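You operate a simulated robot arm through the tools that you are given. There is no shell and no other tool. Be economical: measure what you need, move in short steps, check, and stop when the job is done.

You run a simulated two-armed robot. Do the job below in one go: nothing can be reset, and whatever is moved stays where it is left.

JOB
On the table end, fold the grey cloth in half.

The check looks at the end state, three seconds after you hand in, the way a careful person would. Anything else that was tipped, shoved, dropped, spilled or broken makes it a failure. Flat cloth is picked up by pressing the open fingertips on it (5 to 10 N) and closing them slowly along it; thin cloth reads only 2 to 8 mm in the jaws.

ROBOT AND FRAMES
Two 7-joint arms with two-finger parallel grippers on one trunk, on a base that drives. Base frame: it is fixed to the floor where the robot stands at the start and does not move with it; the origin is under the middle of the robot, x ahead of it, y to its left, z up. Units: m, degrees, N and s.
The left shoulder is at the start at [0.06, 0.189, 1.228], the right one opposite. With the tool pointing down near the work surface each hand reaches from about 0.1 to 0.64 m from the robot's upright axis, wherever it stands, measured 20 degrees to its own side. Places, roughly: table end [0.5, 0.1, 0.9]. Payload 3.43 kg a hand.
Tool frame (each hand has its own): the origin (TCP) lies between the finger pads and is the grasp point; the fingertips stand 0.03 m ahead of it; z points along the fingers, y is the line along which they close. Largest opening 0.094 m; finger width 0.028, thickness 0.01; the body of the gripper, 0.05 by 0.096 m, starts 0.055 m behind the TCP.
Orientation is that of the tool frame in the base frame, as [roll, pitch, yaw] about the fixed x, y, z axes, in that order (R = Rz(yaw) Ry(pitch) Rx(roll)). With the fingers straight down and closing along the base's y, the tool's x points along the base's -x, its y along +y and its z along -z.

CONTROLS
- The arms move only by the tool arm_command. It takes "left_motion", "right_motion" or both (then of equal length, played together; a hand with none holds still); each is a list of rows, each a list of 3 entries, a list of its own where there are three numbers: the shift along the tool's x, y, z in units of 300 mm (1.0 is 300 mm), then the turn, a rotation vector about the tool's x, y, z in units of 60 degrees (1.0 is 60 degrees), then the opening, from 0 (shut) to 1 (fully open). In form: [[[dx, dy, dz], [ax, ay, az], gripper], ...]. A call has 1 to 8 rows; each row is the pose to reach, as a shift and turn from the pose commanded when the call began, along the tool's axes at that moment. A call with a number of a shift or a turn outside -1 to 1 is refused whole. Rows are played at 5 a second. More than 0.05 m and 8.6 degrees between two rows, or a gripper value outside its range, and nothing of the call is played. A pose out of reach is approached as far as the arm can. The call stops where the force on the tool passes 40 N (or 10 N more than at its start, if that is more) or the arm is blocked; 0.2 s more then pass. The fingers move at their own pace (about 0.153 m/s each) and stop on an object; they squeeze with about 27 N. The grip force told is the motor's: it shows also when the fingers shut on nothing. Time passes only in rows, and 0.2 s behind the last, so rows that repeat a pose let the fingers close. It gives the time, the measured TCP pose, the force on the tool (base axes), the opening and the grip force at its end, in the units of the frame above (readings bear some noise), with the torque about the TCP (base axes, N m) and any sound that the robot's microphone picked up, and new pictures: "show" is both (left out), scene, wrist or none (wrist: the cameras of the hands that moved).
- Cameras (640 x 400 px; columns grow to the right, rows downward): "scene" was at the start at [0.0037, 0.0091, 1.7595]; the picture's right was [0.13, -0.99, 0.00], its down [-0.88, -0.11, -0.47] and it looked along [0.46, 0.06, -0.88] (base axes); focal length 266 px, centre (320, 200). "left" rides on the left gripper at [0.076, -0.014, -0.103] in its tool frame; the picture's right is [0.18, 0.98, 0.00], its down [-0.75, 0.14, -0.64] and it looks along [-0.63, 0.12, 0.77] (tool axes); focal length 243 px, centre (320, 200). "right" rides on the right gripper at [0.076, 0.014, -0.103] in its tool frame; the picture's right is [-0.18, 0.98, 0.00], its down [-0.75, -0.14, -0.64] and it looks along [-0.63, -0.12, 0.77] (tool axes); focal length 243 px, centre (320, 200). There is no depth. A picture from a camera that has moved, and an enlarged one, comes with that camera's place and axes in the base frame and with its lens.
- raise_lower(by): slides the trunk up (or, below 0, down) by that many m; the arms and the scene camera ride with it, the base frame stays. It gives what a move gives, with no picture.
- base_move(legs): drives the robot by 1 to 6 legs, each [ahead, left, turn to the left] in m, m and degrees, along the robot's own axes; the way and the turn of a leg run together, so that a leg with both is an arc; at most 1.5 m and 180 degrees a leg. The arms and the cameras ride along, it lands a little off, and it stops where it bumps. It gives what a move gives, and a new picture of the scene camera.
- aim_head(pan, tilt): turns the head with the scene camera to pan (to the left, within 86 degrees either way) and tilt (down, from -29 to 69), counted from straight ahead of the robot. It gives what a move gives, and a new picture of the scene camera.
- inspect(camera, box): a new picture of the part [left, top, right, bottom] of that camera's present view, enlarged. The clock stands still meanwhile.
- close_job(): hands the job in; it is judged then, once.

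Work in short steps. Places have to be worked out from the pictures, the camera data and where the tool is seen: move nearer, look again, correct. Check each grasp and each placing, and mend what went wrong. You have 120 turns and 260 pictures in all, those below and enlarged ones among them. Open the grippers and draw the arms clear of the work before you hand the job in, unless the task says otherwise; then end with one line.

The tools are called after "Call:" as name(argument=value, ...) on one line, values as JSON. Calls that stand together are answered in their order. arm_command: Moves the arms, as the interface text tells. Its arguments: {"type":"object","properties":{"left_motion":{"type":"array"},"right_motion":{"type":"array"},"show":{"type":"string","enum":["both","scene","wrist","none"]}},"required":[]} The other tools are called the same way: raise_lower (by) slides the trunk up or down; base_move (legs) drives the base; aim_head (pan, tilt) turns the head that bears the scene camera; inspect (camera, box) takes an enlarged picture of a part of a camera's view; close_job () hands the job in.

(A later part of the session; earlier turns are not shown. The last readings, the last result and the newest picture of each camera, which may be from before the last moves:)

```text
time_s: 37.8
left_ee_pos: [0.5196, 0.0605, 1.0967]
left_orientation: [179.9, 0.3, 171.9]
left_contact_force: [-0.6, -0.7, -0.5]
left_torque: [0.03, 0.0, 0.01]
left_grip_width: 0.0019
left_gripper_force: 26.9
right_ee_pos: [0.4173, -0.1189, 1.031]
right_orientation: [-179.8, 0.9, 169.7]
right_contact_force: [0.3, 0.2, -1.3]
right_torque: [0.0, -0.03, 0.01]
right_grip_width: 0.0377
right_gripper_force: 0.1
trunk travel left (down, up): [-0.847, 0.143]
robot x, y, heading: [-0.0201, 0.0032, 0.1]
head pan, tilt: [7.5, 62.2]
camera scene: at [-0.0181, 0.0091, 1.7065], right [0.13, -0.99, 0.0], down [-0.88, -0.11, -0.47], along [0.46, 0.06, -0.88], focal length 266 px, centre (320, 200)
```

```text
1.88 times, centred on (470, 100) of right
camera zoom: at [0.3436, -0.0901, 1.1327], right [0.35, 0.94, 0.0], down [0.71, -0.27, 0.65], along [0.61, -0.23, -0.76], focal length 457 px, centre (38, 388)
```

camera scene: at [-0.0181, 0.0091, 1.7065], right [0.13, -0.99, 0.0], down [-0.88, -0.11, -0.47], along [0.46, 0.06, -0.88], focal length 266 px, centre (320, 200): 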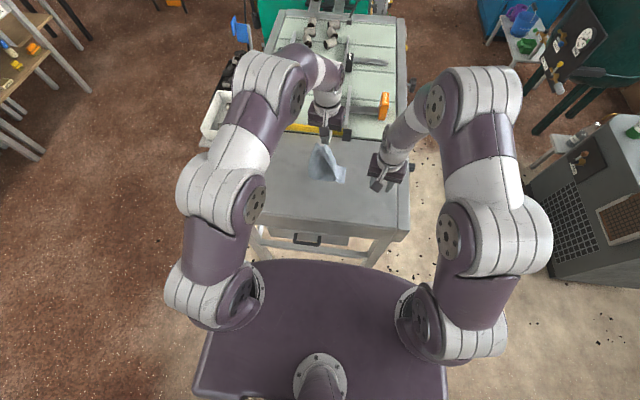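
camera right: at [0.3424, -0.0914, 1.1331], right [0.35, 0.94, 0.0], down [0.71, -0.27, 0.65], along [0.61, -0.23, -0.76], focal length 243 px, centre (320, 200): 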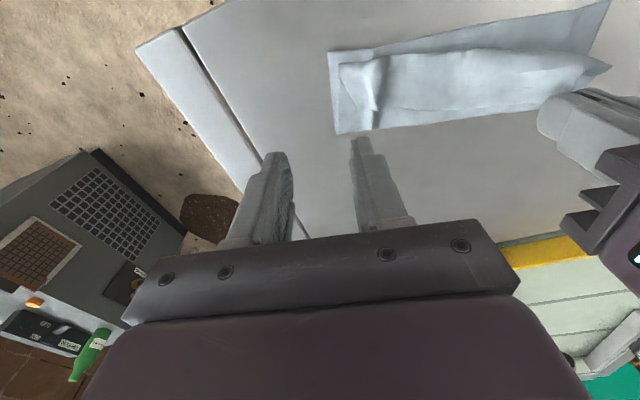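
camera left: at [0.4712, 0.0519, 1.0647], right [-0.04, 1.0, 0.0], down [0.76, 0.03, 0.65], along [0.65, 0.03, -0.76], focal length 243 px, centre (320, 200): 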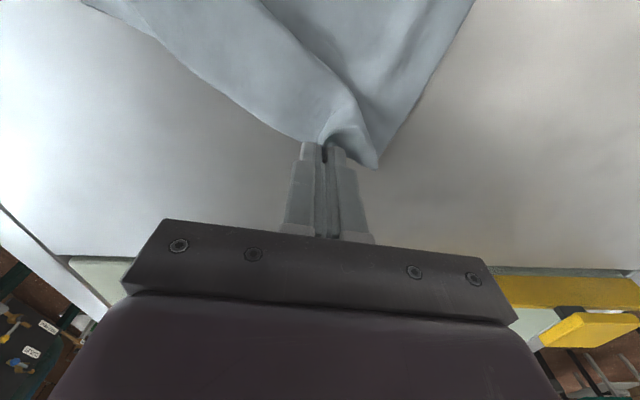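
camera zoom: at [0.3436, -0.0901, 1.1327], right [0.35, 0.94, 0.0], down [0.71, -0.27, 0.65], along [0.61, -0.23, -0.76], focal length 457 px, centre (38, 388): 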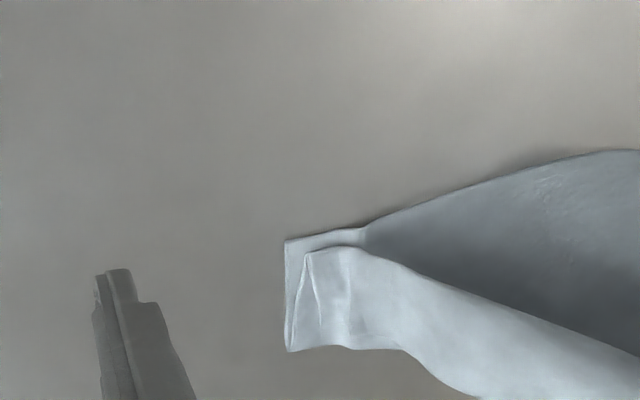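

The roll at the right end is nearly free. I lift further so it hangs off the table and drops open.

Call:
arm_command(left_motion=[[[0, 0, -0.12], [0, 0, 0], 0], [[0, 0, -0.24], [0, 0, 0], 0], [[0, 0, -0.36], [0, 0, 0], 0], [[0, 0, -0.45], [0, 0, 0], 0], [[0, 0, -0.45], [0, 0, 0], 0], [[0, 0, -0.45], [0, 0, 0], 0]], show="both")

Call:
inspect(camera="right", box=[300, 0, 640, 200])

Call:
inspect(camera="scene", box=[285, 100, 395, 200])

```text
time_s: 39.2
left_ee_pos: [0.4846, 0.0668, 1.178]
left_orientation: [180.0, 0.3, 171.9]
left_contact_force: [-0.5, 0.1, 0.3]
left_torque: [0.0, 0.0, -0.05]
left_grip_width: 0.0019
left_gripper_force: 27.2
left hand out of reach, approached as far as the arm can: row 2, 3, 4, 5, 6
right_ee_pos: [0.4179, -0.1198, 1.0309]
right_orientation: [-180.0, 0.9, 169.8]
right_contact_force: [-0.3, 0.0, 0.1]
right_torque: [0.04, -0.01, 0.0]
right_grip_width: 0.0378
right_gripper_force: 0.0
trunk travel left (down, up): [-0.847, 0.143]
robot x, y, heading: [-0.0206, 0.0003, 0.2]
head pan, tilt: [7.5, 62.2]
camera scene: at [-0.0184, 0.0092, 1.7065], right [0.13, -0.99, 0.0], down [-0.88, -0.11, -0.47], along [0.46, 0.06, -0.88], focal length 266 px, centre (320, 200)
camera left: at [0.408, 0.0645, 1.2806], right [-0.04, 1.0, 0.0], down [0.76, 0.03, 0.65], along [0.65, 0.03, -0.76], focal length 243 px, centre (320, 200)
```

scene: 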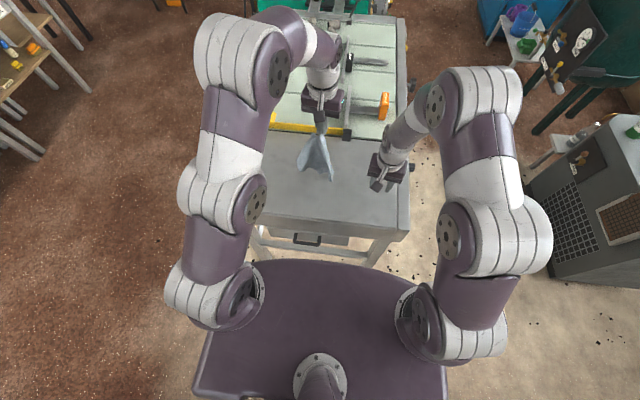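
left: 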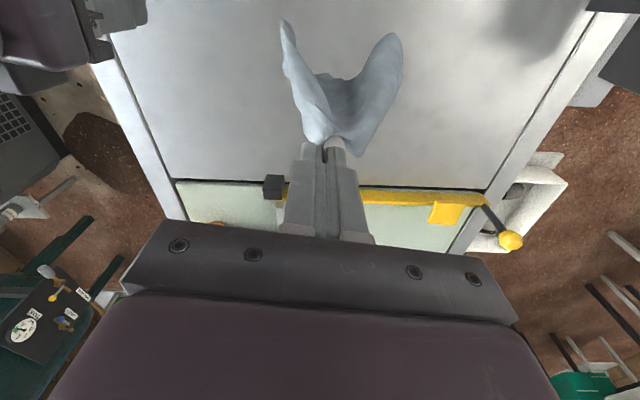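

```text
1.88 times, centred on (470, 100) of right
camera zoom: at [0.3434, -0.0901, 1.1328], right [0.35, 0.94, 0.0], down [0.71, -0.27, 0.65], along [0.61, -0.23, -0.76], focal length 457 px, centre (38, 388)
```

zoom: 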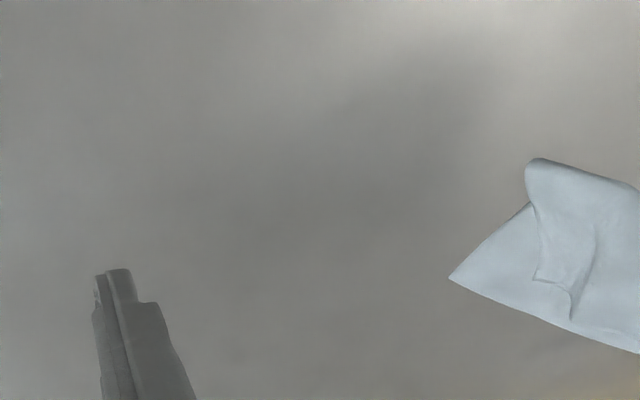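

```text
4.00 times, centred on (340, 150) of scene
camera zoom: at [-0.0184, 0.0092, 1.7065], right [0.13, -0.99, 0.0], down [-0.88, -0.11, -0.47], along [0.46, 0.06, -0.88], focal length 1064 px, centre (240, 400)
```

zoom: 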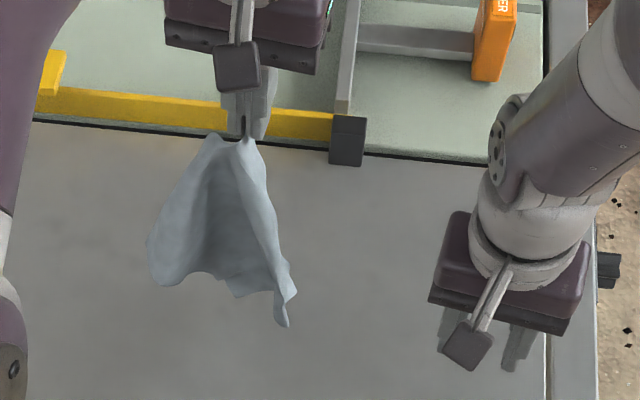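

The cloth now hangs from its far-left corner. I raise the trunk so it hangs fully free, and move the right hand out of the way.

Call:
raise_lower(by=0.09)

Call:
arm_command(right_motion=[[[0.06, -0.12, -0.05], [0, 0, 0], 0.4], [[0.12, -0.24, -0.1], [0, 0, 0], 0.4], [[0.12, -0.36, -0.15], [0, 0, 0], 0.4], [[0.12, -0.45, -0.15], [0, 0, 0], 0.4]], show="none")

Call:
inspect(camera="scene", box=[270, 80, 410, 200])

Call:
inspect(camera="left", box=[160, 0, 480, 200])

```text
time_s: 40.4
left_ee_pos: [0.4858, 0.0684, 1.268]
left_orientation: [180.0, 0.4, 172.0]
left_contact_force: [-0.7, -0.3, -0.4]
left_torque: [0.03, 0.01, -0.03]
left_grip_width: 0.0019
left_gripper_force: 27.3
right_ee_pos: [0.4173, -0.1183, 1.1213]
right_orientation: [-179.8, 0.8, 169.7]
right_contact_force: [-0.3, -0.3, 0.1]
right_torque: [0.04, 0.03, -0.06]
right_grip_width: 0.0377
right_gripper_force: 0.0
trunk travel left (down, up): [-0.937, 0.053]
robot x, y, heading: [-0.0251, 0.0017, 0.0]
head pan, tilt: [7.5, 62.2]
```

```text
time_s: 41.4
left_ee_pos: [0.4861, 0.0668, 1.2677]
left_orientation: [179.8, 0.3, 171.9]
left_contact_force: [-0.9, 0.2, 0.0]
left_torque: [0.0, -0.01, -0.01]
left_grip_width: 0.002
left_gripper_force: 26.8
right_ee_pos: [0.3563, -0.2479, 1.1661]
right_orientation: [180.0, 0.8, 169.9]
right_contact_force: [-0.4, -0.9, 0.1]
right_torque: [0.01, 0.0, -0.02]
right_grip_width: 0.0376
right_gripper_force: 0.0
trunk travel left (down, up): [-0.937, 0.053]
robot x, y, heading: [-0.0217, -0.0004, 0.3]
head pan, tilt: [7.5, 62.2]
```

```text
3.33 times, centred on (340, 140) of scene
camera zoom: at [-0.018, 0.0076, 1.7965], right [0.13, -0.99, 0.0], down [-0.88, -0.11, -0.47], along [0.46, 0.06, -0.88], focal length 886 px, centre (253, 400)
```

zoom: 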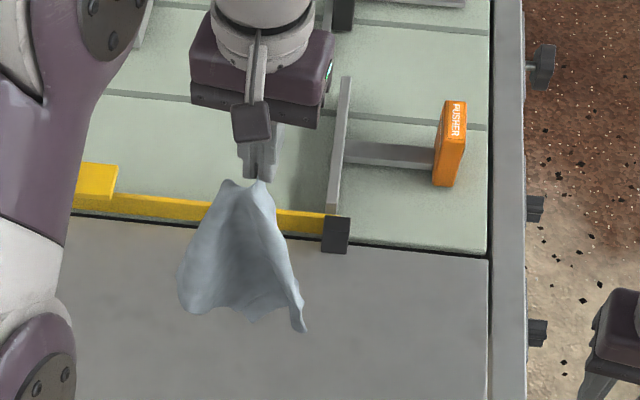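

```text
2.00 times, centred on (320, 100) of left
camera zoom: at [0.4084, 0.0634, 1.3705], right [-0.04, 1.0, 0.0], down [0.76, 0.03, 0.65], along [0.65, 0.03, -0.76], focal length 485 px, centre (320, 400)
```

zoom: 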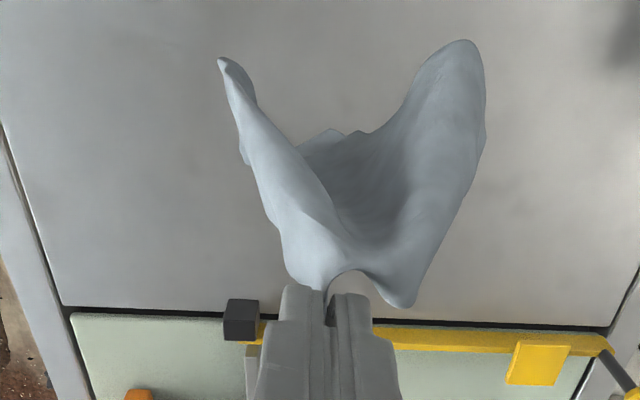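

It hangs open, hollow towards me. I'll lay it diagonally: first bring the hand over the near-right area and lower until the bottom corner touches, then draw the held corner to its far-left place.

Call:
arm_command(left_motion=[[[0.04, -0.1, 0.03], [0, 0, 0], 0], [[0.08, -0.2, 0.06], [0, 0, 0], 0], [[0.12, -0.3, 0.11], [0, 0, 0], 0], [[0.159, -0.4, 0.18], [0, 0, 0], 0], [[0.159, -0.45, 0.24], [0, 0, 0], 0], [[0.159, -0.45, 0.26], [0, 0, 0], 0], [[0.159, -0.45, 0.26], [0, 0, 0], 0]], show="both")

Call:
inspect(camera="right", box=[300, 0, 640, 200])

```text
time_s: 43.0
left_ee_pos: [0.4187, -0.059, 1.1897]
left_orientation: [-180.0, 0.3, 171.8]
left_contact_force: [0.0, 0.5, 0.2]
left_torque: [0.04, 0.01, -0.03]
left_grip_width: 0.0018
left_gripper_force: 26.9
right_ee_pos: [0.3572, -0.2465, 1.1657]
right_orientation: [-180.0, 0.9, 169.8]
right_contact_force: [0.1, 0.2, 0.2]
right_torque: [0.04, -0.01, 0.02]
right_grip_width: 0.0375
right_gripper_force: 0.0
trunk travel left (down, up): [-0.937, 0.053]
robot x, y, heading: [-0.0211, -0.0034, 0.1]
head pan, tilt: [7.5, 62.2]
camera scene: at [-0.0185, 0.0089, 1.7965], right [0.13, -0.99, 0.0], down [-0.88, -0.11, -0.47], along [0.46, 0.06, -0.88], focal length 266 px, centre (320, 200)
camera left: at [0.3417, -0.0629, 1.2922], right [-0.04, 1.0, 0.0], down [0.76, 0.03, 0.65], along [0.65, 0.03, -0.76], focal length 243 px, centre (320, 200)
```

scene: 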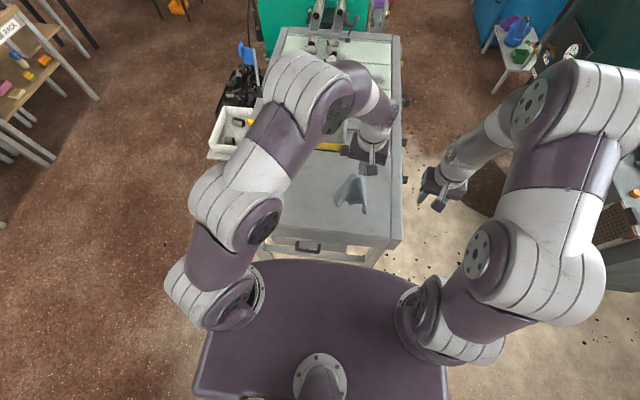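
left: 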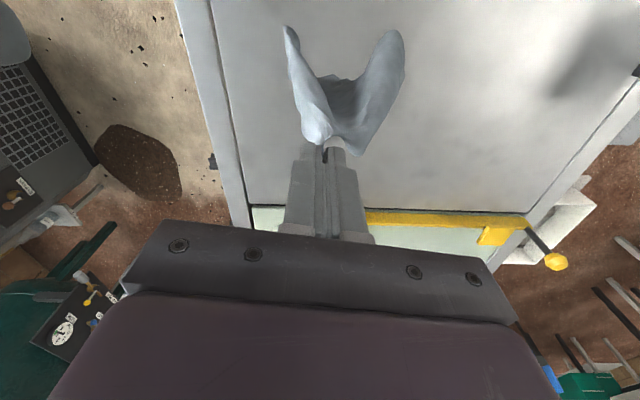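

```text
1.88 times, centred on (470, 100) of right
camera zoom: at [0.2835, -0.2169, 1.2679], right [0.35, 0.94, 0.0], down [0.71, -0.27, 0.65], along [0.61, -0.23, -0.76], focal length 457 px, centre (38, 388)
```

zoom: 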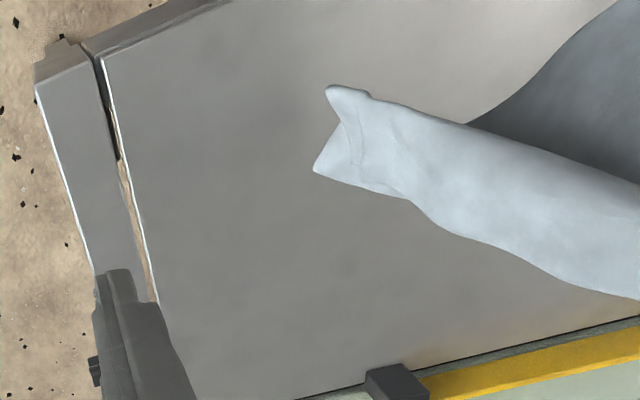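

The right end has a small fold stuck in it, but grabbing it in the air would bring the hands together. I lay the cloth down by drawing the held corner diagonally to the far left while lowering.

Call:
arm_command(left_motion=[[[-0.023, 0.026, 0.124], [0, 0, 0], 0], [[-0.068, 0.079, 0.233], [0, 0, 0], 0], [[-0.122, 0.14, 0.334], [0, 0, 0], 0], [[-0.175, 0.2, 0.435], [0, 0, 0], 0], [[-0.228, 0.262, 0.528], [0, 0, 0], 0], [[-0.28, 0.323, 0.614], [0, 0, 0], 0], [[-0.334, 0.385, 0.699], [0, 0, 0], 0], [[-0.38, 0.437, 0.765], [0, 0, 0], 0]], show="both")

Call:
inspect(camera="scene", box=[270, 130, 410, 240])

Call:
inspect(camera="right", box=[300, 0, 640, 200])

```text
time_s: 44.8
left_ee_pos: [0.5535, 0.0557, 0.9607]
left_orientation: [179.9, 0.3, 171.9]
left_contact_force: [0.2, 0.3, -0.3]
left_torque: [-0.01, -0.01, -0.02]
left_grip_width: 0.0016
left_gripper_force: 26.2
right_ee_pos: [0.3571, -0.2439, 1.1659]
right_orientation: [-179.9, 0.8, 169.8]
right_contact_force: [-0.6, -0.1, -0.5]
right_torque: [0.0, 0.02, 0.0]
right_grip_width: 0.0375
right_gripper_force: 0.2
trunk travel left (down, up): [-0.937, 0.053]
robot x, y, heading: [-0.0173, -0.0011, 0.0]
head pan, tilt: [7.5, 62.2]
camera scene: at [-0.0171, 0.0098, 1.7966], right [0.13, -0.99, 0.0], down [-0.88, -0.12, -0.47], along [0.46, 0.06, -0.88], focal length 266 px, centre (320, 200)
camera left: at [0.4761, 0.0522, 1.0637], right [-0.04, 1.0, 0.0], down [0.76, 0.03, 0.65], along [0.65, 0.03, -0.76], focal length 243 px, centre (320, 200)
```

scene: 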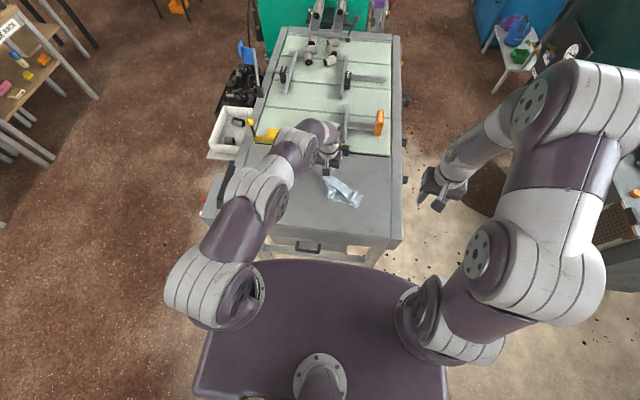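
left: 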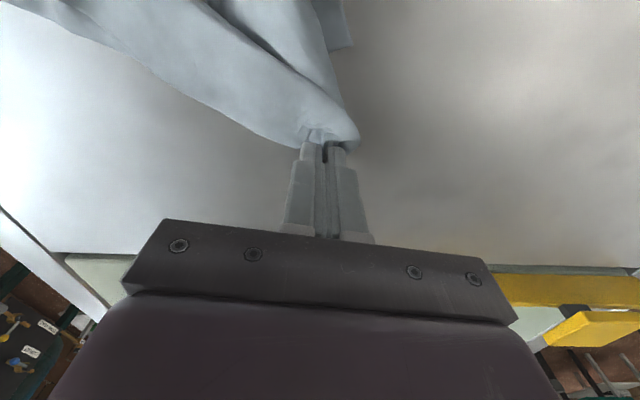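

```text
3.64 times, centred on (340, 185) of scene
camera zoom: at [-0.0171, 0.0098, 1.7966], right [0.13, -0.99, 0.0], down [-0.88, -0.12, -0.47], along [0.46, 0.06, -0.88], focal length 967 px, centre (247, 254)
```

zoom: 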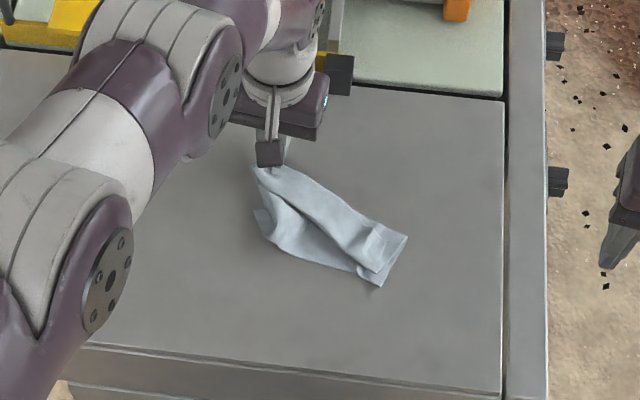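

```text
1.88 times, centred on (470, 100) of right
camera zoom: at [0.2845, -0.2163, 1.2678], right [0.35, 0.94, 0.0], down [0.71, -0.27, 0.65], along [0.61, -0.23, -0.76], focal length 457 px, centre (38, 388)
```

zoom: 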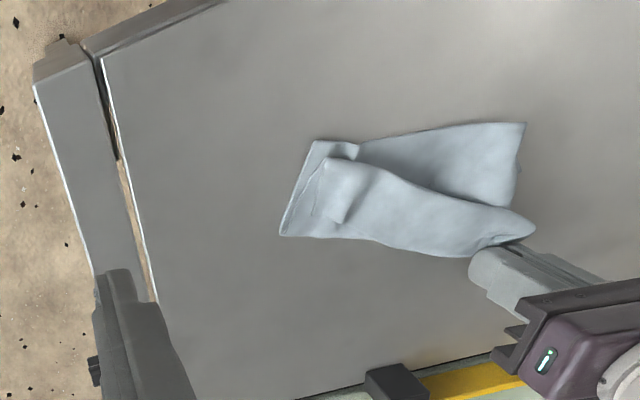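

Now only the right end is still tucked. I bring the right hand over that end, near (0.455, -0.065), to peel the tucked strip open, and look from close by.

Call:
arm_command(right_motion=[[[-0.031, 0.092, 0.07], [0, 0, 0], 0.35], [[-0.062, 0.184, 0.14], [0, 0, 0], 0.35], [[-0.093, 0.276, 0.22], [0, 0, 0], 0.35], [[-0.124, 0.369, 0.31], [0, 0, 0], 0.35], [[-0.155, 0.461, 0.4], [0, 0, 0], 0.35], [[-0.186, 0.553, 0.49], [0, 0, 0], 0.35], [[-0.216, 0.645, 0.53], [0, 0, 0], 0.35], [[-0.216, 0.645, 0.53], [0, 0, 0], 0.35]], show="both")

Call:
inspect(camera="right", box=[180, 0, 580, 240])

```text
time_s: 46.6
left_ee_pos: [0.5526, 0.0552, 0.9626]
left_orientation: [179.9, 0.4, 171.8]
left_contact_force: [0.7, 0.4, 0.2]
left_torque: [0.0, -0.03, -0.01]
left_grip_width: 0.0021
left_gripper_force: 26.8
right_ee_pos: [0.4562, -0.0663, 1.0071]
right_orientation: [180.0, 0.9, 169.8]
right_contact_force: [0.0, 0.1, 0.1]
right_torque: [0.01, -0.03, 0.0]
right_grip_width: 0.0328
right_gripper_force: 0.0
trunk travel left (down, up): [-0.937, 0.053]
robot x, y, heading: [-0.0243, 0.0014, 0.0]
head pan, tilt: [7.5, 62.2]
camera scene: at [-0.0185, 0.0085, 1.7965], right [0.13, -0.99, 0.0], down [-0.88, -0.11, -0.47], along [0.46, 0.06, -0.88], focal length 266 px, centre (320, 200)
camera right: at [0.384, -0.0379, 1.1092], right [0.35, 0.94, 0.0], down [0.71, -0.27, 0.65], along [0.61, -0.23, -0.76], focal length 243 px, centre (320, 200)
```

scene: 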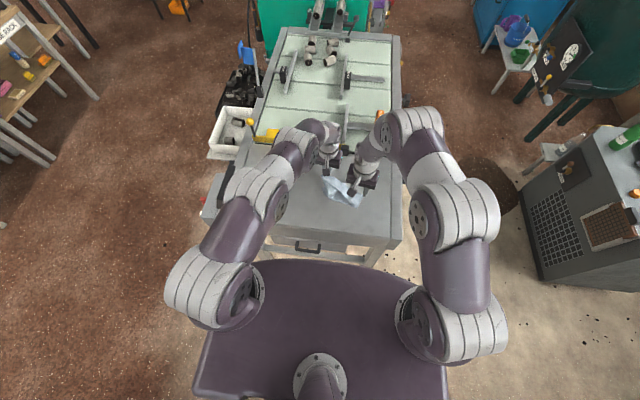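
right: 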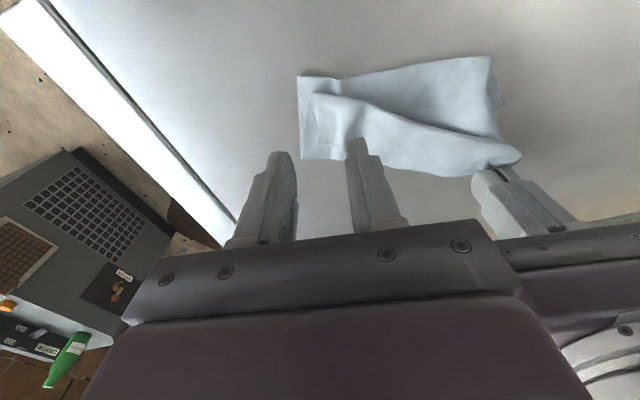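

```text
1.60 times, centred on (380, 120) of right
camera zoom: at [0.384, -0.0379, 1.1092], right [0.35, 0.94, 0.0], down [0.71, -0.27, 0.65], along [0.61, -0.23, -0.76], focal length 388 px, centre (224, 328)
```

zoom: 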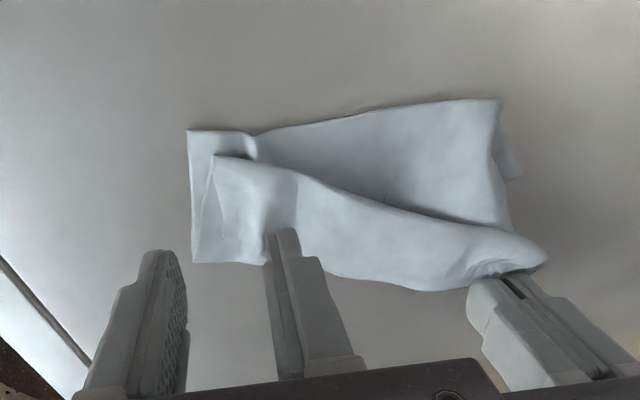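

The strip's free edge at the right end points away, at about (0.464, -0.07). Pressing lightly on it and dragging away from me should pull it open. I lower the open fingers onto the strip.

Call:
arm_command(right_motion=[[[0.02, 0.044, 0.06], [0, 0, 0], 0.3], [[0.02, 0.044, 0.12], [0, 0, 0], 0.3], [[0.02, 0.044, 0.155], [0, 0, 0], 0.3], [[0.02, 0.044, 0.17], [0, 0, 0], 0.3], [[0.02, 0.044, 0.17], [0, 0, 0], 0.3]], show="wrist")

```text
time_s: 47.8
left_ee_pos: [0.5536, 0.0547, 0.9621]
left_orientation: [-180.0, 0.3, 171.8]
left_contact_force: [-0.3, 1.0, 1.2]
left_torque: [0.03, 0.02, 0.0]
left_grip_width: 0.0019
left_gripper_force: 26.6
right_ee_pos: [0.4547, -0.0536, 0.9561]
right_orientation: [180.0, 0.8, 169.8]
right_contact_force: [0.7, 0.0, -0.4]
right_torque: [0.0, -0.01, 0.02]
right_grip_width: 0.0282
right_gripper_force: 0.2
trunk travel left (down, up): [-0.937, 0.053]
robot x, y, heading: [-0.0215, -0.0034, -0.4]
head pan, tilt: [7.5, 62.2]
camera right: at [0.3815, -0.0243, 1.0582], right [0.35, 0.94, 0.0], down [0.71, -0.27, 0.65], along [0.61, -0.23, -0.76], focal length 243 px, centre (320, 200)
```

right: 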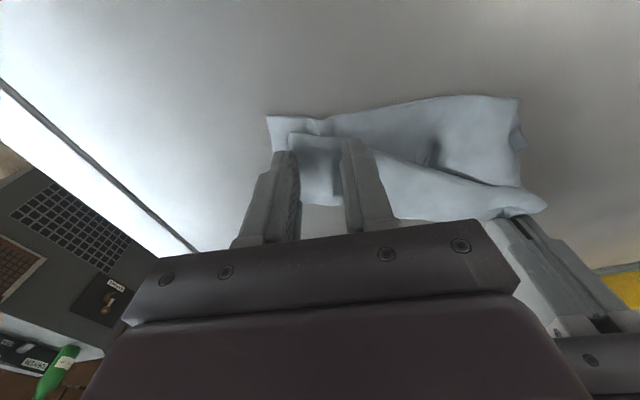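

No contact force yet. I press 1.2 mm more and drag slowly away from me and slightly right.

Call:
arm_command(right_motion=[[[0, 0, 0.005], [0, 0, 0], 0.3], [[-0.03, 0, 0.005], [0, 0, 0], 0.3], [[-0.07, -0.005, 0.005], [0, 0, 0], 0.3], [[-0.11, -0.015, 0.005], [0, 0, 0], 0.3], [[-0.15, -0.025, 0.005], [0, 0, 0], 0.3], [[-0.19, -0.035, 0.005], [0, 0, 0], 0.3], [[-0.23, -0.045, 0.005], [0, 0, 0], 0.3]], show="wrist")

Call:
inspect(camera="scene", box=[290, 140, 410, 230])

```text
time_s: 49.4
left_ee_pos: [0.5536, 0.0546, 0.9621]
left_orientation: [179.9, 0.3, 171.9]
left_contact_force: [0.2, 0.5, -0.4]
left_torque: [-0.03, -0.01, 0.0]
left_grip_width: 0.0018
left_gripper_force: 26.2
right_ee_pos: [0.5205, -0.0783, 0.9547]
right_orientation: [-179.8, 0.9, 169.8]
right_contact_force: [0.1, -0.2, 3.2]
right_torque: [-0.01, 0.02, -0.02]
right_grip_width: 0.0281
right_gripper_force: 0.1
trunk travel left (down, up): [-0.937, 0.053]
robot x, y, heading: [-0.0223, 0.0011, -0.1]
head pan, tilt: [7.5, 62.2]
camera right: at [0.4473, -0.0496, 1.0573], right [0.35, 0.94, 0.0], down [0.71, -0.27, 0.65], along [0.61, -0.23, -0.76], focal length 243 px, centre (320, 200)
```

right: 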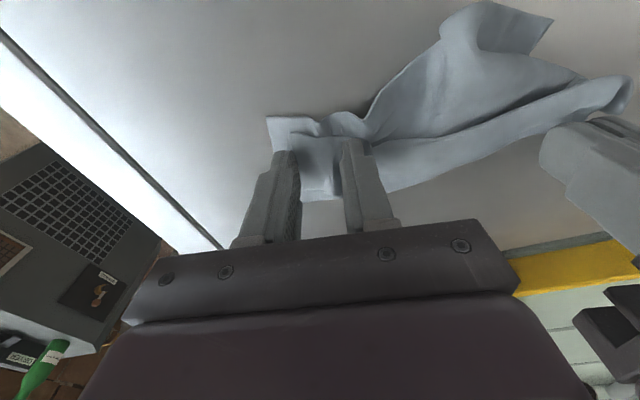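

```text
4.44 times, centred on (350, 185) of scene
camera zoom: at [-0.0178, 0.0089, 1.7965], right [0.13, -0.99, 0.0], down [-0.88, -0.11, -0.47], along [0.46, 0.06, -0.88], focal length 1182 px, centre (187, 267)
```

zoom: 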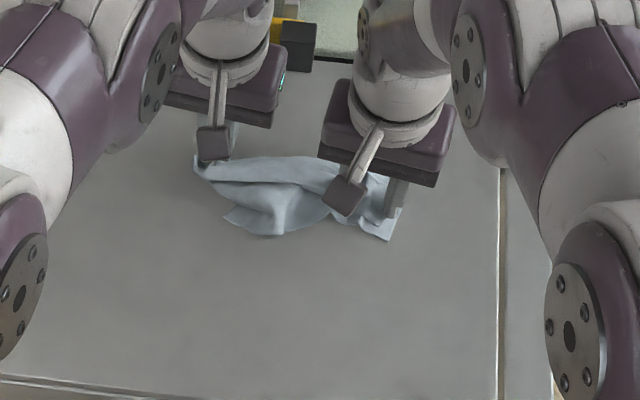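

The whole stack moved together, so the layers cling. The fingers straddle the strip end; I raise 2 mm and close gently to try to catch only the top layer.

Call:
arm_command(right_motion=[[[0, 0, -0.006], [0, 0, 0], 0.3], [[0, 0, -0.006], [0, 0, 0], 0.22], [[0, 0, -0.006], [0, 0, 0], 0.14], [[0, 0, -0.006], [0, 0, 0], 0.07], [[0, 0, -0.006], [0, 0, 0], 0.0], [[0, 0, -0.006], [0, 0, 0], 0.0], [[0, 0, -0.05], [0, 0, 0], 0.0], [[0, 0, -0.1], [0, 0, 0], 0.0]], show="wrist")

Call:
inspect(camera="right", box=[220, 60, 460, 210])

```text
time_s: 51.2
left_ee_pos: [0.5528, 0.0555, 0.9615]
left_orientation: [179.9, 0.3, 171.9]
left_contact_force: [0.0, -3.2, 1.3]
left_torque: [-0.14, 0.02, 0.09]
left_grip_width: 0.0018
left_gripper_force: 27.3
right_ee_pos: [0.5189, -0.0777, 0.9857]
right_orientation: [-180.0, 0.9, 169.8]
right_contact_force: [0.7, 3.3, -1.3]
right_torque: [0.16, -0.01, 0.06]
right_grip_width: 0.0028
right_gripper_force: 27.1
trunk travel left (down, up): [-0.937, 0.053]
robot x, y, heading: [-0.0203, -0.0004, -0.0]
head pan, tilt: [7.5, 62.2]
camera right: at [0.4461, -0.0493, 1.0873], right [0.35, 0.94, 0.0], down [0.71, -0.27, 0.65], along [0.61, -0.23, -0.76], focal length 243 px, centre (320, 200)
```

right: 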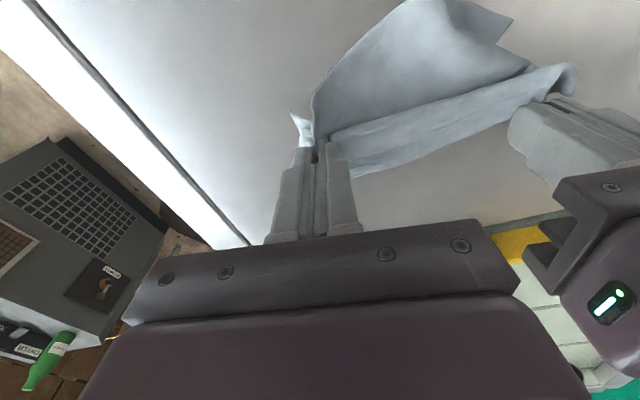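

```text
2.67 times, centred on (340, 135) of right
camera zoom: at [0.4461, -0.0493, 1.0873], right [0.35, 0.94, 0.0], down [0.71, -0.27, 0.65], along [0.61, -0.23, -0.76], focal length 647 px, centre (267, 373)
```

zoom: 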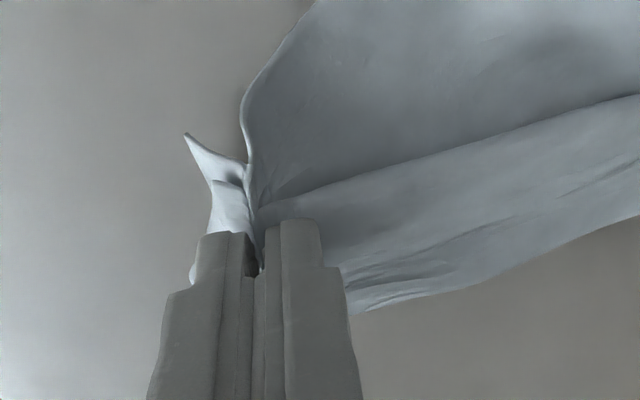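

Again all layers were caught. Instead I'll use the bottom layer's own near-right corner, which sticks out as a single layer. Pulling it away from the left hand's opposite corner should open the fold. I set this end down, release and look.

Call:
arm_command(right_motion=[[[0, 0, 0.05], [0, 0, 0], 0], [[0, 0, 0.09], [0, 0, 0], 0], [[0, 0, 0.095], [0, 0, 0], 0.1], [[0, 0, 0.095], [0, 0, 0], 0.3], [[0, 0, 0.095], [0, 0, 0], 0.45], [[0, 0, 0.0], [0, 0, 0], 0.45], [[0.05, -0.05, -0.12], [0, 0, 0], 0.45], [[0.1, -0.1, -0.2], [0, 0, 0], 0.45]], show="wrist")

Call:
inspect(camera="right", box=[220, 20, 560, 220])

Call:
inspect(camera="scene", box=[290, 140, 410, 230])

```text
time_s: 53.0
left_ee_pos: [0.5514, 0.0556, 0.9611]
left_orientation: [179.9, 0.4, 171.9]
left_contact_force: [0.2, 0.5, 0.6]
left_torque: [-0.01, 0.01, -0.01]
left_grip_width: 0.0019
left_gripper_force: 27.2
right_ee_pos: [0.4827, -0.1023, 1.0464]
right_orientation: [-180.0, 0.8, 169.8]
right_contact_force: [-0.4, 0.3, 0.3]
right_torque: [0.03, 0.01, 0.01]
right_grip_width: 0.0423
right_gripper_force: 0.0
trunk travel left (down, up): [-0.937, 0.053]
robot x, y, heading: [-0.0188, -0.0021, -0.2]
head pan, tilt: [7.5, 62.2]
camera right: at [0.4097, -0.0734, 1.1479], right [0.35, 0.94, 0.0], down [0.71, -0.27, 0.65], along [0.61, -0.23, -0.76], focal length 243 px, centre (320, 200)
```

right: 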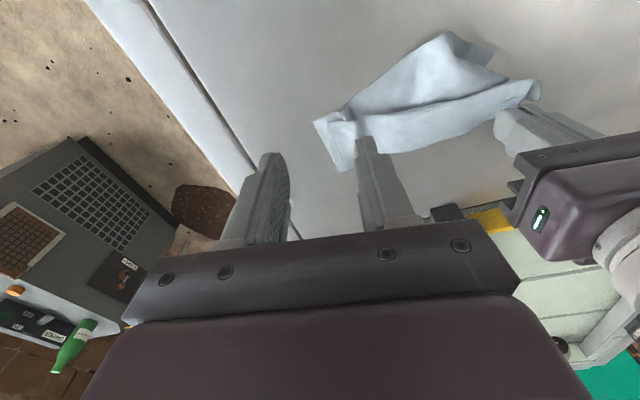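

```text
1.88 times, centred on (390, 120) of right
camera zoom: at [0.4097, -0.0734, 1.1479], right [0.35, 0.94, 0.0], down [0.71, -0.27, 0.65], along [0.61, -0.23, -0.76], focal length 457 px, centre (188, 351)
```

zoom: 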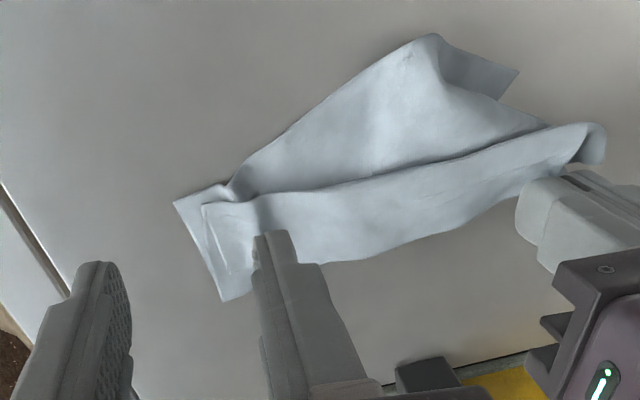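

```text
4.44 times, centred on (350, 185) of scene
camera zoom: at [-0.0194, 0.0086, 1.7965], right [0.13, -0.99, 0.0], down [-0.88, -0.11, -0.47], along [0.46, 0.06, -0.88], focal length 1182 px, centre (187, 267)
```

zoom: 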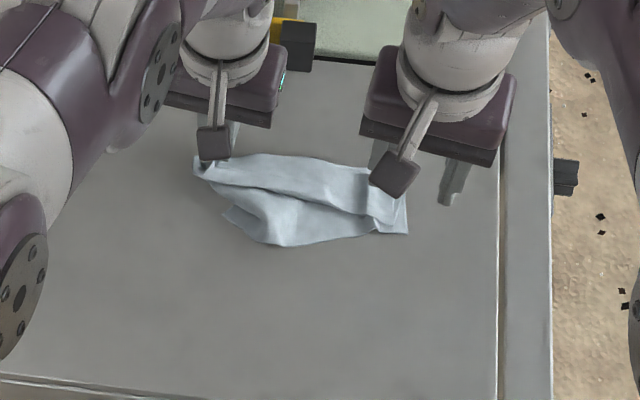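

Pinching works on one layer only where the strip is loose and unridged. I choose a fresh spot on the strip at about (0.532, -0.058), well left of the crumpled end, and approach it without pressing.

Call:
arm_command(right_motion=[[[-0.045, 0.06, 0.04], [0, 0, 0], 0.32], [[-0.09, 0.12, 0.1], [0, 0, 0], 0.32], [[-0.135, 0.173, 0.18], [0, 0, 0], 0.32], [[-0.135, 0.173, 0.25], [0, 0, 0], 0.32], [[-0.135, 0.173, 0.285], [0, 0, 0], 0.32], [[-0.135, 0.173, 0.285], [0, 0, 0], 0.32]], show="wrist")

Call:
inspect(camera="right", box=[220, 60, 460, 210])

```text
time_s: 54.4
left_ee_pos: [0.5533, 0.0555, 0.9615]
left_orientation: [179.9, 0.4, 171.9]
left_contact_force: [-0.2, 0.1, 0.3]
left_torque: [0.01, 0.01, -0.02]
left_grip_width: 0.002
left_gripper_force: 27.2
right_ee_pos: [0.5345, -0.059, 0.9609]
right_orientation: [-179.9, 0.8, 169.8]
right_contact_force: [-0.6, -0.3, 0.3]
right_torque: [0.02, -0.03, -0.01]
right_grip_width: 0.0298
right_gripper_force: 0.1
trunk travel left (down, up): [-0.937, 0.053]
robot x, y, heading: [-0.0211, 0.0035, 0.2]
head pan, tilt: [7.5, 62.2]
camera right: at [0.4607, -0.0295, 1.0621], right [0.35, 0.94, 0.0], down [0.71, -0.27, 0.65], along [0.61, -0.23, -0.76], focal length 243 px, centre (320, 200)
```

right: 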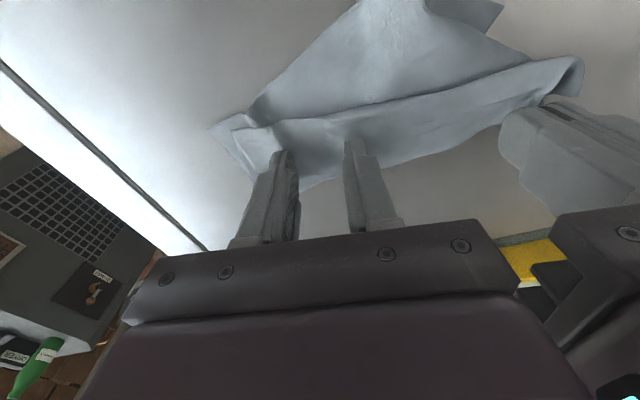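

```text
2.67 times, centred on (340, 135) of right
camera zoom: at [0.4607, -0.0295, 1.0621], right [0.35, 0.94, 0.0], down [0.71, -0.27, 0.65], along [0.61, -0.23, -0.76], focal length 647 px, centre (267, 373)
```

zoom: 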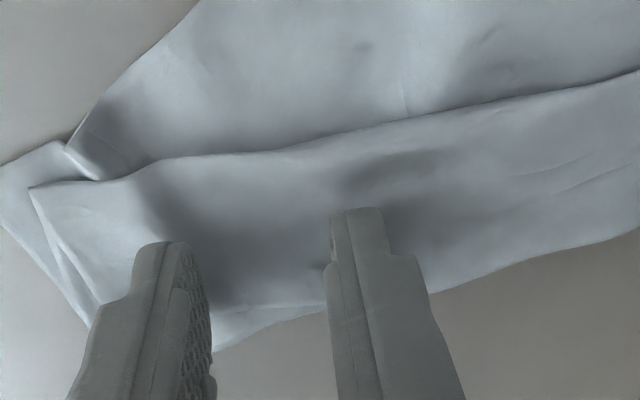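

Fingers are over the loose strip. I lower about 3 mm (still nearly no load) and close slowly.

Call:
arm_command(right_motion=[[[0.01, 0, 0.01], [0, 0, 0], 0.32], [[0.01, 0, 0.013], [0, 0, 0], 0.27], [[0.01, 0, 0.013], [0, 0, 0], 0.21], [[0.01, 0, 0.013], [0, 0, 0], 0.15], [[0.01, 0, 0.013], [0, 0, 0], 0.09], [[0.01, 0, 0.013], [0, 0, 0], 0.03], [[0.01, 0, 0.013], [0, 0, 0], 0.0], [[0.01, 0, 0.013], [0, 0, 0], 0.0]], show="none")

Call:
inspect(camera="right", box=[220, 60, 460, 210])

```text
time_s: 56.2
left_ee_pos: [0.5523, 0.0547, 0.9623]
left_orientation: [180.0, 0.3, 171.8]
left_contact_force: [-0.2, -0.2, 0.3]
left_torque: [0.03, 0.02, -0.03]
left_grip_width: 0.0019
left_gripper_force: 26.7
right_ee_pos: [0.5319, -0.0579, 0.9564]
right_orientation: [-180.0, 0.8, 169.8]
right_contact_force: [-0.5, 0.1, 0.3]
right_torque: [0.0, 0.03, -0.03]
right_grip_width: 0.0
right_gripper_force: 26.8
trunk travel left (down, up): [-0.937, 0.053]
robot x, y, heading: [-0.0212, 0.0054, 0.2]
head pan, tilt: [7.5, 62.2]
```

```text
2.67 times, centred on (340, 135) of right
camera zoom: at [0.4578, -0.0292, 1.0583], right [0.35, 0.94, 0.0], down [0.71, -0.27, 0.65], along [0.61, -0.23, -0.76], focal length 647 px, centre (267, 373)
```

zoom: 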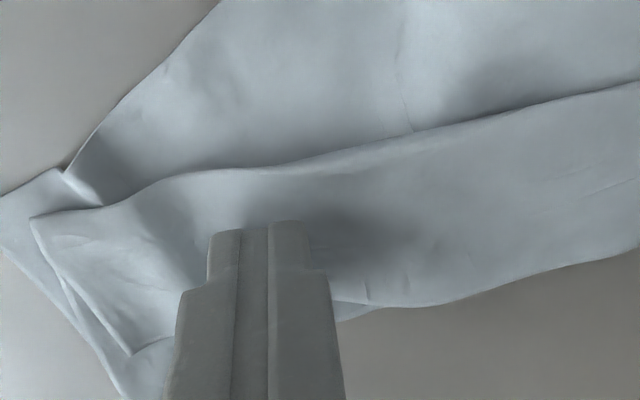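

Closed on nothing. I reopen, go about 1.2 mm lower for a whisper of contact, and close again.

Call:
arm_command(right_motion=[[[0, 0, -0.01], [0, 0, 0], 0.2], [[0, 0, -0.01], [0, 0, 0], 0.32], [[0, 0, 0.004], [0, 0, 0], 0.32], [[0, 0, 0.005], [0, 0, 0], 0.32], [[0, 0, 0.005], [0, 0, 0], 0.32]], show="none")

Call:
arm_command(right_motion=[[[0, 0, 0], [0, 0, 0], 0.27], [[0, 0, 0], [0, 0, 0], 0.22], [[0, 0, 0], [0, 0, 0], 0.17], [[0, 0, 0], [0, 0, 0], 0.12], [[0, 0, 0], [0, 0, 0], 0.07], [[0, 0, 0], [0, 0, 0], 0.02], [[0, 0, 0], [0, 0, 0], 0.0], [[0, 0, 0], [0, 0, 0], 0.0]], show="none")

Call:
inspect(camera="right", box=[220, 60, 460, 210])

```text
time_s: 57.4
left_ee_pos: [0.5524, 0.0545, 0.9613]
left_orientation: [179.9, 0.3, 171.9]
left_contact_force: [-0.3, 0.4, 0.6]
left_torque: [0.02, -0.02, -0.02]
left_grip_width: 0.002
left_gripper_force: 27.6
right_ee_pos: [0.5304, -0.0585, 0.9554]
right_orientation: [-180.0, 0.9, 169.8]
right_contact_force: [1.2, -0.2, 2.2]
right_torque: [0.01, -0.04, 0.02]
right_grip_width: 0.03
right_gripper_force: 0.0
trunk travel left (down, up): [-0.937, 0.053]
robot x, y, heading: [-0.0208, -0.0019, 0.3]
head pan, tilt: [7.5, 62.2]
```

```text
time_s: 59.2
left_ee_pos: [0.5545, 0.0552, 0.9613]
left_orientation: [179.9, 0.4, 171.9]
left_contact_force: [0.0, -13.8, 0.1]
left_torque: [-0.43, 0.03, 0.11]
left_grip_width: 0.0018
left_gripper_force: 26.9
right_ee_pos: [0.5308, -0.0571, 0.9567]
right_orientation: [180.0, 1.0, 169.9]
right_contact_force: [2.2, 15.3, 7.6]
right_torque: [0.48, -0.06, 0.07]
right_grip_width: 0.0044
right_gripper_force: 26.6
trunk travel left (down, up): [-0.937, 0.053]
robot x, y, heading: [-0.0254, -0.0011, -0.1]
head pan, tilt: [7.5, 62.2]
```

```text
2.67 times, centred on (340, 135) of right
camera zoom: at [0.4575, -0.0286, 1.0574], right [0.35, 0.94, 0.0], down [0.71, -0.27, 0.65], along [0.61, -0.23, -0.76], focal length 647 px, centre (267, 373)
```

zoom: 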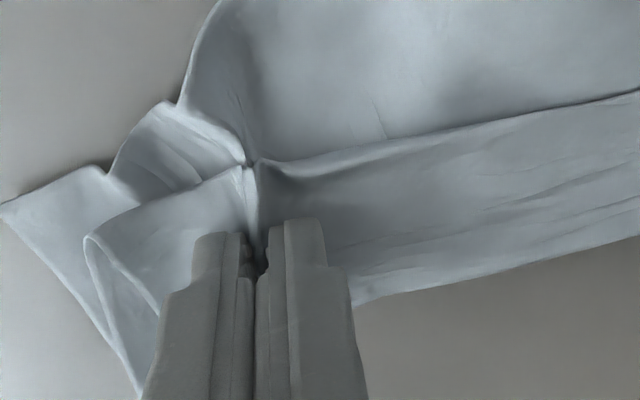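

Too many layers again (4.4 mm). New plan: let go with both hands and take the bottom layer by its near edge, where it is single. With the crease horizontal, the cloth will hang open under its own weight. I release both and clear the view.

Call:
arm_command(left_motion=[[[0, 0, 0.02], [0, 0, 0], 0.0], [[0, 0, 0.02], [0, 0, 0], 0.1], [[0, 0, 0.02], [0, 0, 0], 0.3], [[0, 0, 0.0], [0, 0, 0], 0.4], [[0, 0, -0.12], [0, 0, 0], 0.4], [[0, 0.1, -0.24], [0, 0, 0], 0.4], [[0, 0.22, -0.3], [0, 0, 0], 0.4], [[0, 0.34, -0.3], [0, 0, 0], 0.4]], right_motion=[[[0, 0, 0], [0, 0, 0], 0.05], [[0, 0, 0], [0, 0, 0], 0.15], [[0, 0, 0], [0, 0, 0], 0.3], [[0, 0, -0.03], [0, 0, 0], 0.4], [[0, 0, -0.12], [0, 0, 0], 0.4], [[0, -0.1, -0.24], [0, 0, 0], 0.4], [[0, -0.22, -0.3], [0, 0, 0], 0.4], [[0, -0.34, -0.3], [0, 0, 0], 0.4]], show="none")

Call:
inspect(camera="scene", box=[290, 140, 410, 230])

Call:
inspect(camera="right", box=[300, 0, 640, 200])

Call:
inspect(camera="left", box=[0, 0, 340, 200])

```text
time_s: 61.0
left_ee_pos: [0.5687, 0.1571, 1.053]
left_orientation: [180.0, 0.3, 172.0]
left_contact_force: [0.4, 0.1, 0.7]
left_torque: [0.02, 0.02, 0.04]
left_grip_width: 0.0377
left_gripper_force: 0.0
right_ee_pos: [0.5122, -0.1585, 1.0468]
right_orientation: [-180.0, 1.0, 169.9]
right_contact_force: [0.1, 0.2, 0.6]
right_torque: [0.0, -0.07, -0.02]
right_grip_width: 0.0373
right_gripper_force: 0.2
trunk travel left (down, up): [-0.937, 0.053]
robot x, y, heading: [-0.019, 0.0014, 0.1]
head pan, tilt: [7.5, 62.2]
```

```text
4.44 times, centred on (350, 185) of scene
camera zoom: at [-0.0177, 0.0091, 1.7965], right [0.13, -0.99, 0.0], down [-0.88, -0.11, -0.47], along [0.46, 0.06, -0.88], focal length 1182 px, centre (187, 267)
```

zoom: 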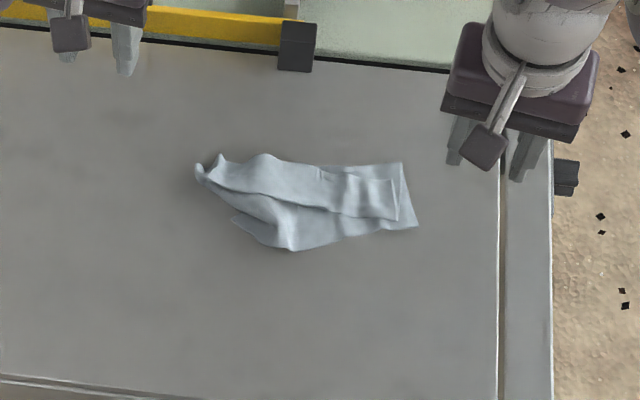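

```text
1.88 times, centred on (470, 100) of right
camera zoom: at [0.4389, -0.1296, 1.1473], right [0.35, 0.94, 0.0], down [0.71, -0.27, 0.65], along [0.61, -0.23, -0.76], focal length 457 px, centre (38, 388)
```

zoom: 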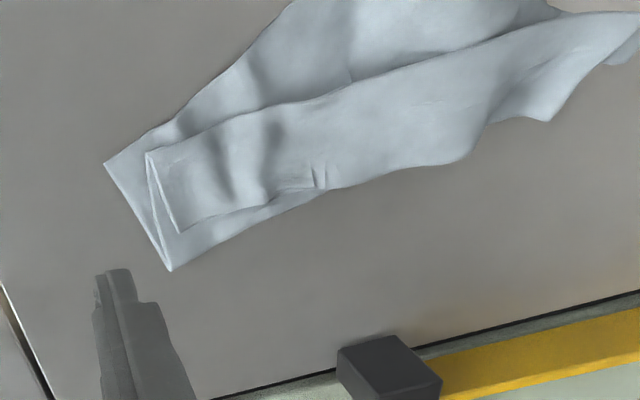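

```text
1.88 times, centred on (170, 100) of left
camera zoom: at [0.4903, 0.1531, 1.1542], right [-0.04, 1.0, 0.0], down [0.76, 0.03, 0.65], along [0.65, 0.03, -0.76], focal length 457 px, centre (602, 388)
```

zoom: 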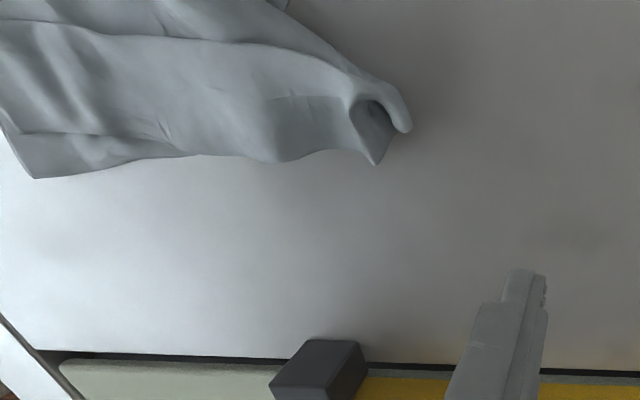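

The near edge of the bottom layer runs from (0.493, 0.037) through a bulge at (0.465, -0.017) to the corner at (0.501, -0.121), single-layer along its rim. I move both hands above that rim near its ends, turned to match the edge.

Call:
arm_command(left_motion=[[[0.04, -0.08, 0], [0, 0, 0.033], 0.28], [[0.08, -0.16, 0.02], [0, 0, 0.067], 0.28], [[0.12, -0.25, 0.05], [0, 0, 0.1], 0.28], [[0.16, -0.34, 0.1], [0, 0, 0.133], 0.28], [[0.2, -0.42, 0.15], [0, 0, 0.167], 0.28], [[0.224, -0.488, 0.2], [0, 0, 0.2], 0.28], [[0.224, -0.488, 0.2], [0, 0, 0.2], 0.28]], right_motion=[[[0.017, 0.03, 0], [0, 0, -0.067], 0.28], [[0.034, 0.06, 0.02], [0, 0, -0.133], 0.28], [[0.051, 0.09, 0.05], [0, 0, -0.2], 0.28], [[0.068, 0.12, 0.1], [0, 0, -0.267], 0.28], [[0.085, 0.15, 0.15], [0, 0, -0.333], 0.28], [[0.103, 0.176, 0.2], [0, 0, -0.4], 0.28], [[0.103, 0.176, 0.2], [0, 0, -0.4], 0.28]], show="wrist")

```text
time_s: 62.6
left_ee_pos: [0.4794, 0.0202, 0.9912]
left_orientation: [179.9, 0.2, 160.0]
left_contact_force: [0.7, -0.1, 0.0]
left_torque: [0.01, -0.01, 0.0]
left_grip_width: 0.0264
left_gripper_force: 0.1
right_ee_pos: [0.4919, -0.1004, 0.9834]
right_orientation: [-179.6, 0.7, -166.1]
right_contact_force: [1.1, -0.4, 0.4]
right_torque: [-0.04, 0.01, -0.01]
right_grip_width: 0.0267
right_gripper_force: 0.1
trunk travel left (down, up): [-0.937, 0.053]
robot x, y, heading: [-0.0212, 0.0011, -0.0]
head pan, tilt: [7.5, 62.2]
camera right: at [0.4135, -0.1039, 1.0859], right [-0.06, 1.0, 0.0], down [0.76, 0.05, 0.65], along [0.65, 0.03, -0.76], focal length 243 px, centre (320, 200)
camera left: at [0.4027, 0.0331, 1.0934], right [0.17, 0.99, 0.0], down [0.75, -0.13, 0.65], along [0.64, -0.11, -0.76], focal length 243 px, centre (320, 200)
```

right: 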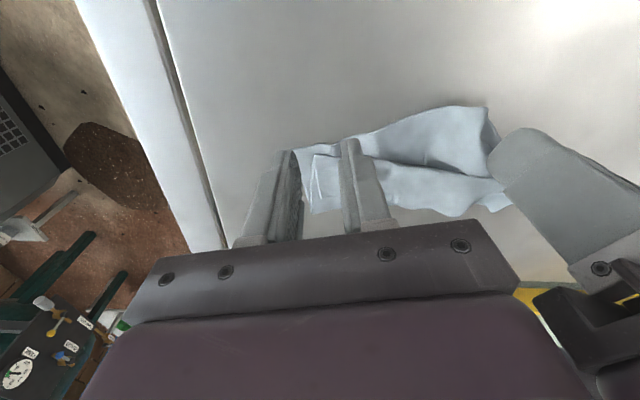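
left: 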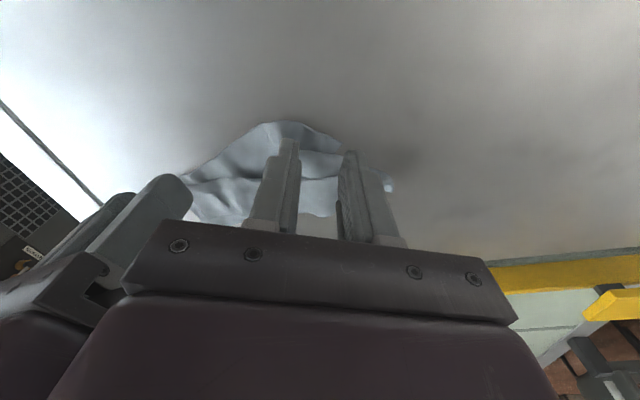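

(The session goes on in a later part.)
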